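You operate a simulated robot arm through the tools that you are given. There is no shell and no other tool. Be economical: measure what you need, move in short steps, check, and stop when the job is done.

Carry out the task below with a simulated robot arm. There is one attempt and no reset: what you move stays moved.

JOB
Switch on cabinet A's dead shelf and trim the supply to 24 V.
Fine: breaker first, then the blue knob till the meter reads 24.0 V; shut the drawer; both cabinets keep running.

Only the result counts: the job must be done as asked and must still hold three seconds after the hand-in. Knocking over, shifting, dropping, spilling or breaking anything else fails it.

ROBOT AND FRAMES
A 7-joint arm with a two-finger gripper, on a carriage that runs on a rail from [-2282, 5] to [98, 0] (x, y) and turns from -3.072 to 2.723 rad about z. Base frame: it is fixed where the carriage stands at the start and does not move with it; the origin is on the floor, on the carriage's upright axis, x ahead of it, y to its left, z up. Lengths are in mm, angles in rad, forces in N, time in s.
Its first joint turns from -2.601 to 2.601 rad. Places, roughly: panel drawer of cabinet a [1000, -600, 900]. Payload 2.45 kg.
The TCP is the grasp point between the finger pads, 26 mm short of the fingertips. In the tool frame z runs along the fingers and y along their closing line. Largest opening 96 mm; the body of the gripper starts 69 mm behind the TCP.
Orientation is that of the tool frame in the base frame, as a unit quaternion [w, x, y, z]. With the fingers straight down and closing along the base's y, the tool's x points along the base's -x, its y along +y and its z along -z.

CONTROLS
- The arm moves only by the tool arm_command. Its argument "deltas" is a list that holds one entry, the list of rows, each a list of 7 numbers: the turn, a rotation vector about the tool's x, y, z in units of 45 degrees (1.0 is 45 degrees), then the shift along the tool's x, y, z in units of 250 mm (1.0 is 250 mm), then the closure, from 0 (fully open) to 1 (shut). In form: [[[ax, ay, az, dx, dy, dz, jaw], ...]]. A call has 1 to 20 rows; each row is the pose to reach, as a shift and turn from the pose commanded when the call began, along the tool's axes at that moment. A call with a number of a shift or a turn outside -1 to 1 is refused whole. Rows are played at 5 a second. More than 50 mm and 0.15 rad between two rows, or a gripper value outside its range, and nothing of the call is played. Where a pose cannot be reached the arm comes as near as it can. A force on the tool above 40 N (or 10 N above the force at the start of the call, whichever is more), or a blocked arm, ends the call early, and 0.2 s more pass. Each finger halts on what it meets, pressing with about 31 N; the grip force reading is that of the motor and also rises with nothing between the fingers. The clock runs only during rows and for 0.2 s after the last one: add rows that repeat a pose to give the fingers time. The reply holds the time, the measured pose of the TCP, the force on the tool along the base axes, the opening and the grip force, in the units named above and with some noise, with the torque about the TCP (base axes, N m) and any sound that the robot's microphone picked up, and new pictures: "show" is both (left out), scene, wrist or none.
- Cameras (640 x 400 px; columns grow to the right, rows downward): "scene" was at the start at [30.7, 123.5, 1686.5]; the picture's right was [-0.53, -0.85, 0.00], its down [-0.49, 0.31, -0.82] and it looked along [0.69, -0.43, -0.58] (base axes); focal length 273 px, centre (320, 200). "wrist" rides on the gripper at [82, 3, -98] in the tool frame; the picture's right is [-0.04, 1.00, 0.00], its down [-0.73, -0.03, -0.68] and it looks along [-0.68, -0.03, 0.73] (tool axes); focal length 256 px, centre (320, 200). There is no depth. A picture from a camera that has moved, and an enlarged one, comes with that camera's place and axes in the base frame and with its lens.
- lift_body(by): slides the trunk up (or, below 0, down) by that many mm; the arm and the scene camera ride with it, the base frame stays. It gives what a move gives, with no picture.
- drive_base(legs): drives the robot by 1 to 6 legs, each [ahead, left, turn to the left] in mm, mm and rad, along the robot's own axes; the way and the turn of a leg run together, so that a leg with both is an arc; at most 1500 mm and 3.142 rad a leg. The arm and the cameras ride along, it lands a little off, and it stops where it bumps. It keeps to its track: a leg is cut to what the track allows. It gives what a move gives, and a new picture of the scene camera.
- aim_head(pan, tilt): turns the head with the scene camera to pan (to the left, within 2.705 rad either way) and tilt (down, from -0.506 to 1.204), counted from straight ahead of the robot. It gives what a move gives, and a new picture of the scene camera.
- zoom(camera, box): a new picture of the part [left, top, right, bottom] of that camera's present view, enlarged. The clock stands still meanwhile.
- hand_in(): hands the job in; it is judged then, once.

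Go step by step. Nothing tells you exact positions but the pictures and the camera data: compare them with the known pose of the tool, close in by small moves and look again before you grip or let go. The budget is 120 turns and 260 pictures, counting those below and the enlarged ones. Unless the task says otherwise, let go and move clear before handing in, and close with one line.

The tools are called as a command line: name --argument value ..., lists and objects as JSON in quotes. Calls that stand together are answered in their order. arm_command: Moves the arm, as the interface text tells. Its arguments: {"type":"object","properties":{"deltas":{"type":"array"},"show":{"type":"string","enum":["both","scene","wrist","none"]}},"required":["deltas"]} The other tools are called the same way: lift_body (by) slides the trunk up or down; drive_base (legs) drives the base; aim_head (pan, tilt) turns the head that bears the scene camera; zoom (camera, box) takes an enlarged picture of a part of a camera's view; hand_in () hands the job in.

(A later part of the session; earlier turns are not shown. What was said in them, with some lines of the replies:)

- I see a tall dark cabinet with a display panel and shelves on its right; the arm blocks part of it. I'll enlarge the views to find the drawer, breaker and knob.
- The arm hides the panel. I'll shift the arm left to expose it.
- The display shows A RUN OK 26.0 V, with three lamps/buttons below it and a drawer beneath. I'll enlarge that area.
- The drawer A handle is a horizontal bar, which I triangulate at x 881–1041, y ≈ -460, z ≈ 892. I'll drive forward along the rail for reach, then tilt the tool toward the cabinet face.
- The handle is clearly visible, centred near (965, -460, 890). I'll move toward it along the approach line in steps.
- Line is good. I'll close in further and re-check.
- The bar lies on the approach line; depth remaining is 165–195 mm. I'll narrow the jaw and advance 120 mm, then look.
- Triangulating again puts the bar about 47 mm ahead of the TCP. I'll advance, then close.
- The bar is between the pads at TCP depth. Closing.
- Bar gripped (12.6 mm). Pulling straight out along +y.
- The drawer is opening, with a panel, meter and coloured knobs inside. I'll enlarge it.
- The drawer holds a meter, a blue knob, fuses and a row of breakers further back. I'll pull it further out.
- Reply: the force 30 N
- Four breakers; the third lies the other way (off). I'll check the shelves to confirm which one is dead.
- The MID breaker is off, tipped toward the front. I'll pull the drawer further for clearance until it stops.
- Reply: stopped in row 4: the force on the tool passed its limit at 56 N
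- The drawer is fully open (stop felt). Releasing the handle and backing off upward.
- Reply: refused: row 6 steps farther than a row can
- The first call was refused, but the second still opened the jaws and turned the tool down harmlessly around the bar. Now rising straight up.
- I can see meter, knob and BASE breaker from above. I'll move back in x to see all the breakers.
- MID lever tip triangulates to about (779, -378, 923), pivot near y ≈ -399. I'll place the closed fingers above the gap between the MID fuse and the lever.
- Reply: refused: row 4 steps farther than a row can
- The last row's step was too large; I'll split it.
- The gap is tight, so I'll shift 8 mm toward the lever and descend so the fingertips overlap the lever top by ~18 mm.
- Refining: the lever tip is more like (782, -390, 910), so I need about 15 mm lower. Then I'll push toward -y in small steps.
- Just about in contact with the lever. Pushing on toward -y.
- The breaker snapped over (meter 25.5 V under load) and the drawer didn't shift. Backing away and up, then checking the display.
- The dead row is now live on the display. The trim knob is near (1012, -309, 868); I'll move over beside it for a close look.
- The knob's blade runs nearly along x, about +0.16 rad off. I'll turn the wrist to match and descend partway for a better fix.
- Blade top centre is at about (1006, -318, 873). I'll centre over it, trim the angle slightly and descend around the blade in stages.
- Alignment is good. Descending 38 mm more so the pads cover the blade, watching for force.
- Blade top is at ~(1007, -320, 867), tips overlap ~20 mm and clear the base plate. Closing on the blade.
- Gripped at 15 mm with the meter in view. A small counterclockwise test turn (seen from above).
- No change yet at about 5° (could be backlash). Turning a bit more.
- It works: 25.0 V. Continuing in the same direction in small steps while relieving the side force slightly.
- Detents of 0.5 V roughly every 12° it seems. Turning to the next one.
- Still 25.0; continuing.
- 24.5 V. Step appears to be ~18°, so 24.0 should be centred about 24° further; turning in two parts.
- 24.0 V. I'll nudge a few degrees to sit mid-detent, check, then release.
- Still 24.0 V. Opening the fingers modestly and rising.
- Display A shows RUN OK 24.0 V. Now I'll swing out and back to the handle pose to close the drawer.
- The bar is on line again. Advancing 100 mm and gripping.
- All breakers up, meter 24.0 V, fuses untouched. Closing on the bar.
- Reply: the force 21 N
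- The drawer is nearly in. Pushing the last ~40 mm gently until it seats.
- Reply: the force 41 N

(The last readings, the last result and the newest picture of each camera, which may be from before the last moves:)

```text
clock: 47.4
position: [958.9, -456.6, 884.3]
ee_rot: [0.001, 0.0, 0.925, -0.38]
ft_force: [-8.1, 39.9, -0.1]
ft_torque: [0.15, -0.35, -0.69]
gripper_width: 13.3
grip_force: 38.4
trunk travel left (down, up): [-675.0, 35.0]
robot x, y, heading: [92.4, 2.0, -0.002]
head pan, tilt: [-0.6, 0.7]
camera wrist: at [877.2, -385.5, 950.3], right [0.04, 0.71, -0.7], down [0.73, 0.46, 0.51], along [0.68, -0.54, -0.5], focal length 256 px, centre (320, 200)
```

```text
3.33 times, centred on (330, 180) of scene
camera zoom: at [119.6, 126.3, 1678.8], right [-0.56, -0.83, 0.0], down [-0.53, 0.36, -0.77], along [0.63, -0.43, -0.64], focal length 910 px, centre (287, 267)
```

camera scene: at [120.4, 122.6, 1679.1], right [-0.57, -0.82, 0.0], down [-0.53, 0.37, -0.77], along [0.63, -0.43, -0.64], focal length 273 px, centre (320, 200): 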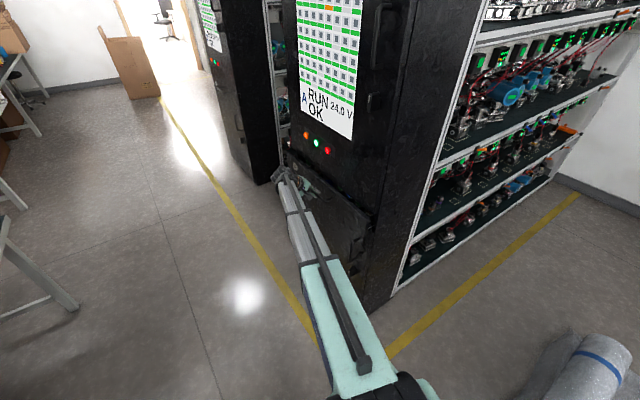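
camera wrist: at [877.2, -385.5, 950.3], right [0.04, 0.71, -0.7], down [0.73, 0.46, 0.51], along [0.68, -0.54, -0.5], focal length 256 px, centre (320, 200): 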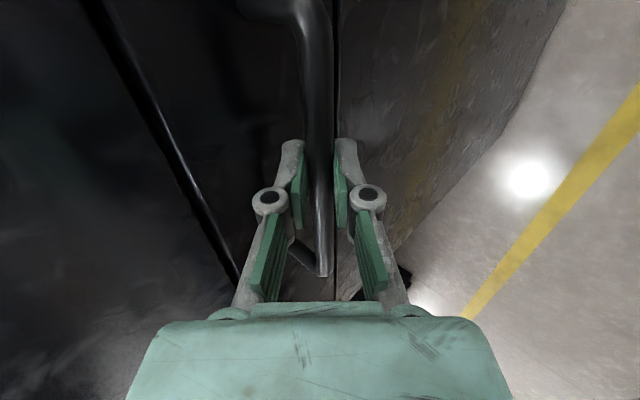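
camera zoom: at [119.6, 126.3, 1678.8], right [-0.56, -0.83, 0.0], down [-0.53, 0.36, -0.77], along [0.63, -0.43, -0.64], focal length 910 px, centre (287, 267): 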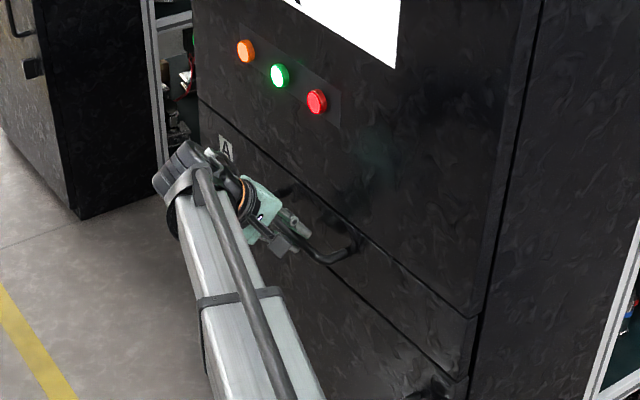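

The drawer has seated against its stop (y force 40 N, flush face). Relieving the push, opening, and backing away.

arm_command --deltas '[[[0, 0, 0, 0, 0.004, -0.004, 0.9], [0, 0, 0, 0, 0.006, -0.006, 0.5], [0, 0, 0, 0, 0.006, -0.006, 0.5], [0, 0, 0, 0, 0.006, -0.006, 0.5], [0, 0, 0, 0, 0, -0.12, 0.5], [0, 0, 0, 0, 0, -0.28, 0.5], [0, 0, 0, 0, 0, -0.46, 0.5], [0, 0, 0, 0, 0, -0.64, 0.5], [0, 0, 0, 0, 0, -0.82, 0.5]]]' --show "both"

zoom --camera "wrist" --box '[100, 0, 420, 200]'

aim_head --pan -0.6 --tilt 0.5

zoom --camera "scene" --box '[190, 0, 400, 240]'

```text
clock: 49.4
position: [958.1, -321.1, 1030.4]
ee_rot: [0.001, 0.0, 0.924, -0.383]
ft_force: [-0.8, -0.1, -0.8]
ft_torque: [-0.01, 0.0, 0.0]
gripper_width: 48.1
grip_force: 0.1
trunk travel left (down, up): [-675.0, 35.0]
robot x, y, heading: [93.6, -2.3, -0.003]
head pan, tilt: [-0.6, 0.7]
camera scene: at [121.1, 122.1, 1679.2], right [-0.57, -0.82, 0.0], down [-0.53, 0.37, -0.76], along [0.63, -0.43, -0.64], focal length 273 px, centre (320, 200)
camera wrist: at [876.9, -249.3, 1097.2], right [0.04, 0.71, -0.71], down [0.73, 0.46, 0.5], along [0.68, -0.54, -0.5], focal length 256 px, centre (320, 200)
```

scene: 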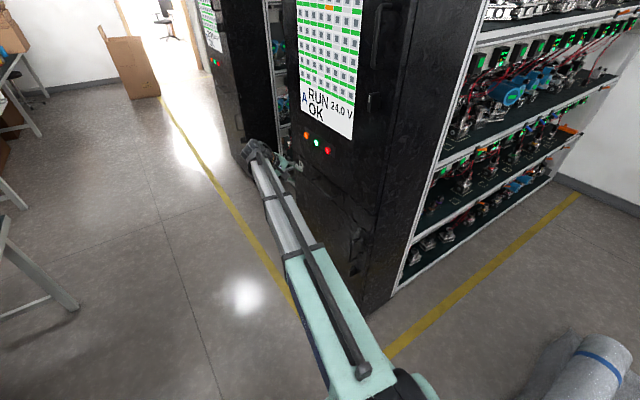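
wrist: 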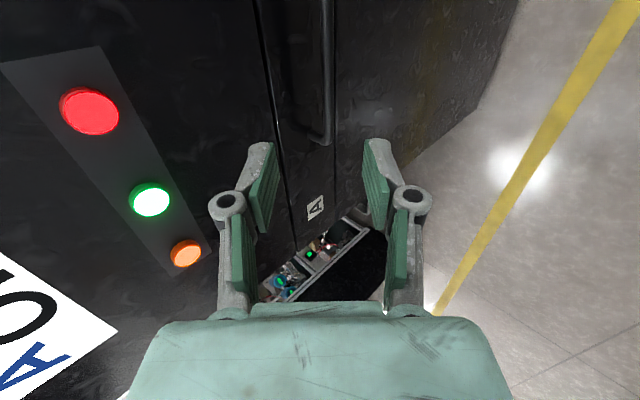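

```text
2.00 times, centred on (260, 100) of wrist
camera zoom: at [876.9, -249.3, 1097.2], right [0.04, 0.71, -0.71], down [0.73, 0.46, 0.5], along [0.68, -0.54, -0.5], focal length 512 px, centre (440, 400)
```

zoom: 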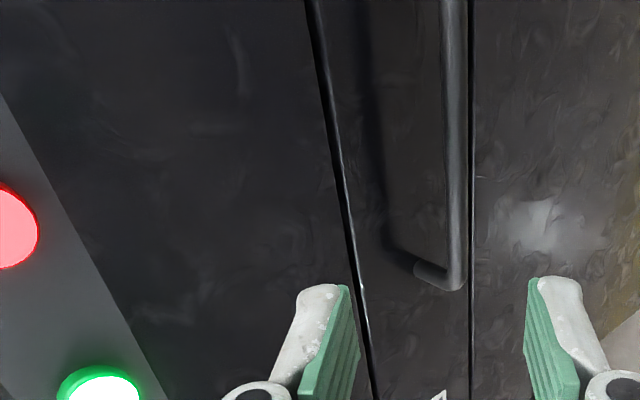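

```text
clock: 50.1
position: [958.2, -322.9, 1030.3]
ee_rot: [0.002, 0.0, 0.924, -0.383]
ft_force: [0.7, 0.0, 0.8]
ft_torque: [0.01, -0.02, 0.02]
gripper_width: 47.8
grip_force: 0.0
trunk travel left (down, up): [-675.0, 35.0]
robot x, y, heading: [98.3, 3.1, -0.001]
head pan, tilt: [-0.6, 0.499]
camera scene: at [126.3, 118.6, 1696.9], right [-0.57, -0.82, 0.0], down [-0.39, 0.27, -0.88], along [0.72, -0.5, -0.48], focal length 273 px, centre (320, 200)
```

scene: 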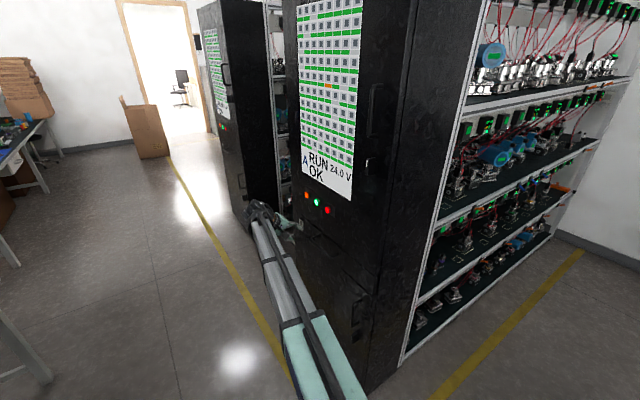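

```text
1.67 times, centred on (295, 120) of scene
camera zoom: at [126.3, 118.6, 1696.9], right [-0.57, -0.82, 0.0], down [-0.39, 0.27, -0.88], along [0.72, -0.5, -0.48], focal length 455 px, centre (362, 333)
```

zoom: 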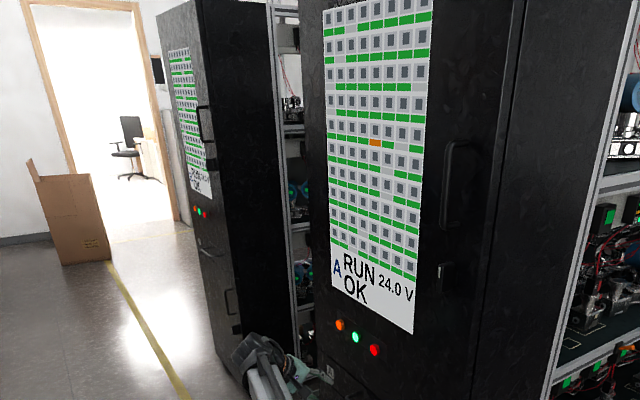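

A shows RUN OK 24.0 V with the drawer flush. A quick check of cabinet B.

zoom --camera "scene" --box '[190, 80, 250, 140]'

zoom --camera "scene" --box '[290, 120, 360, 240]'

```text
6.67 times, centred on (220, 110) of scene
camera zoom: at [126.3, 118.6, 1696.9], right [-0.57, -0.82, 0.0], down [-0.39, 0.27, -0.88], along [0.72, -0.5, -0.48], focal length 1821 px, centre (987, 800)
```

zoom: 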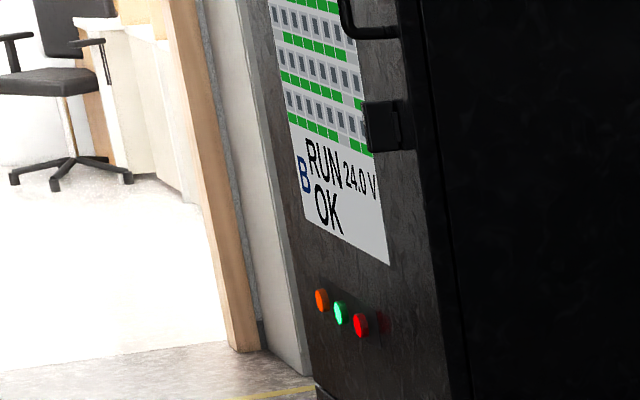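

```text
3.33 times, centred on (325, 180) of scene
camera zoom: at [126.3, 118.6, 1696.9], right [-0.57, -0.82, 0.0], down [-0.39, 0.27, -0.88], along [0.72, -0.5, -0.48], focal length 910 px, centre (303, 267)
```

zoom: 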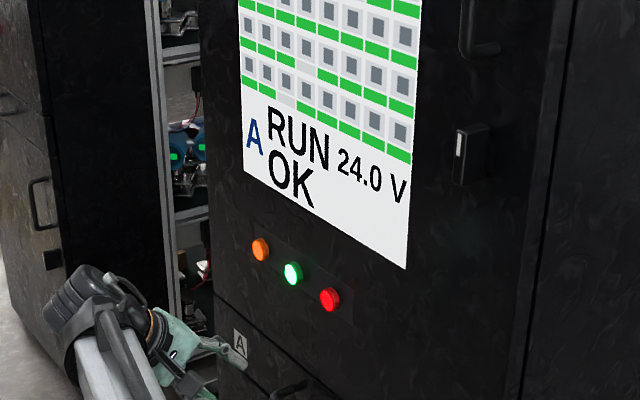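

Both cabinets show RUN OK 24.0 V, the drawer is shut and the arm is clear. Handing in.

hand_in

```text
The job is handed in.
```

Cabinet A's dead shelf (MID breaker) is switched on and its supply is trimmed to 24.0 V. The drawer is shut and both cabinets show RUN OK; one cell on A's display has been orange since the shelf came on.
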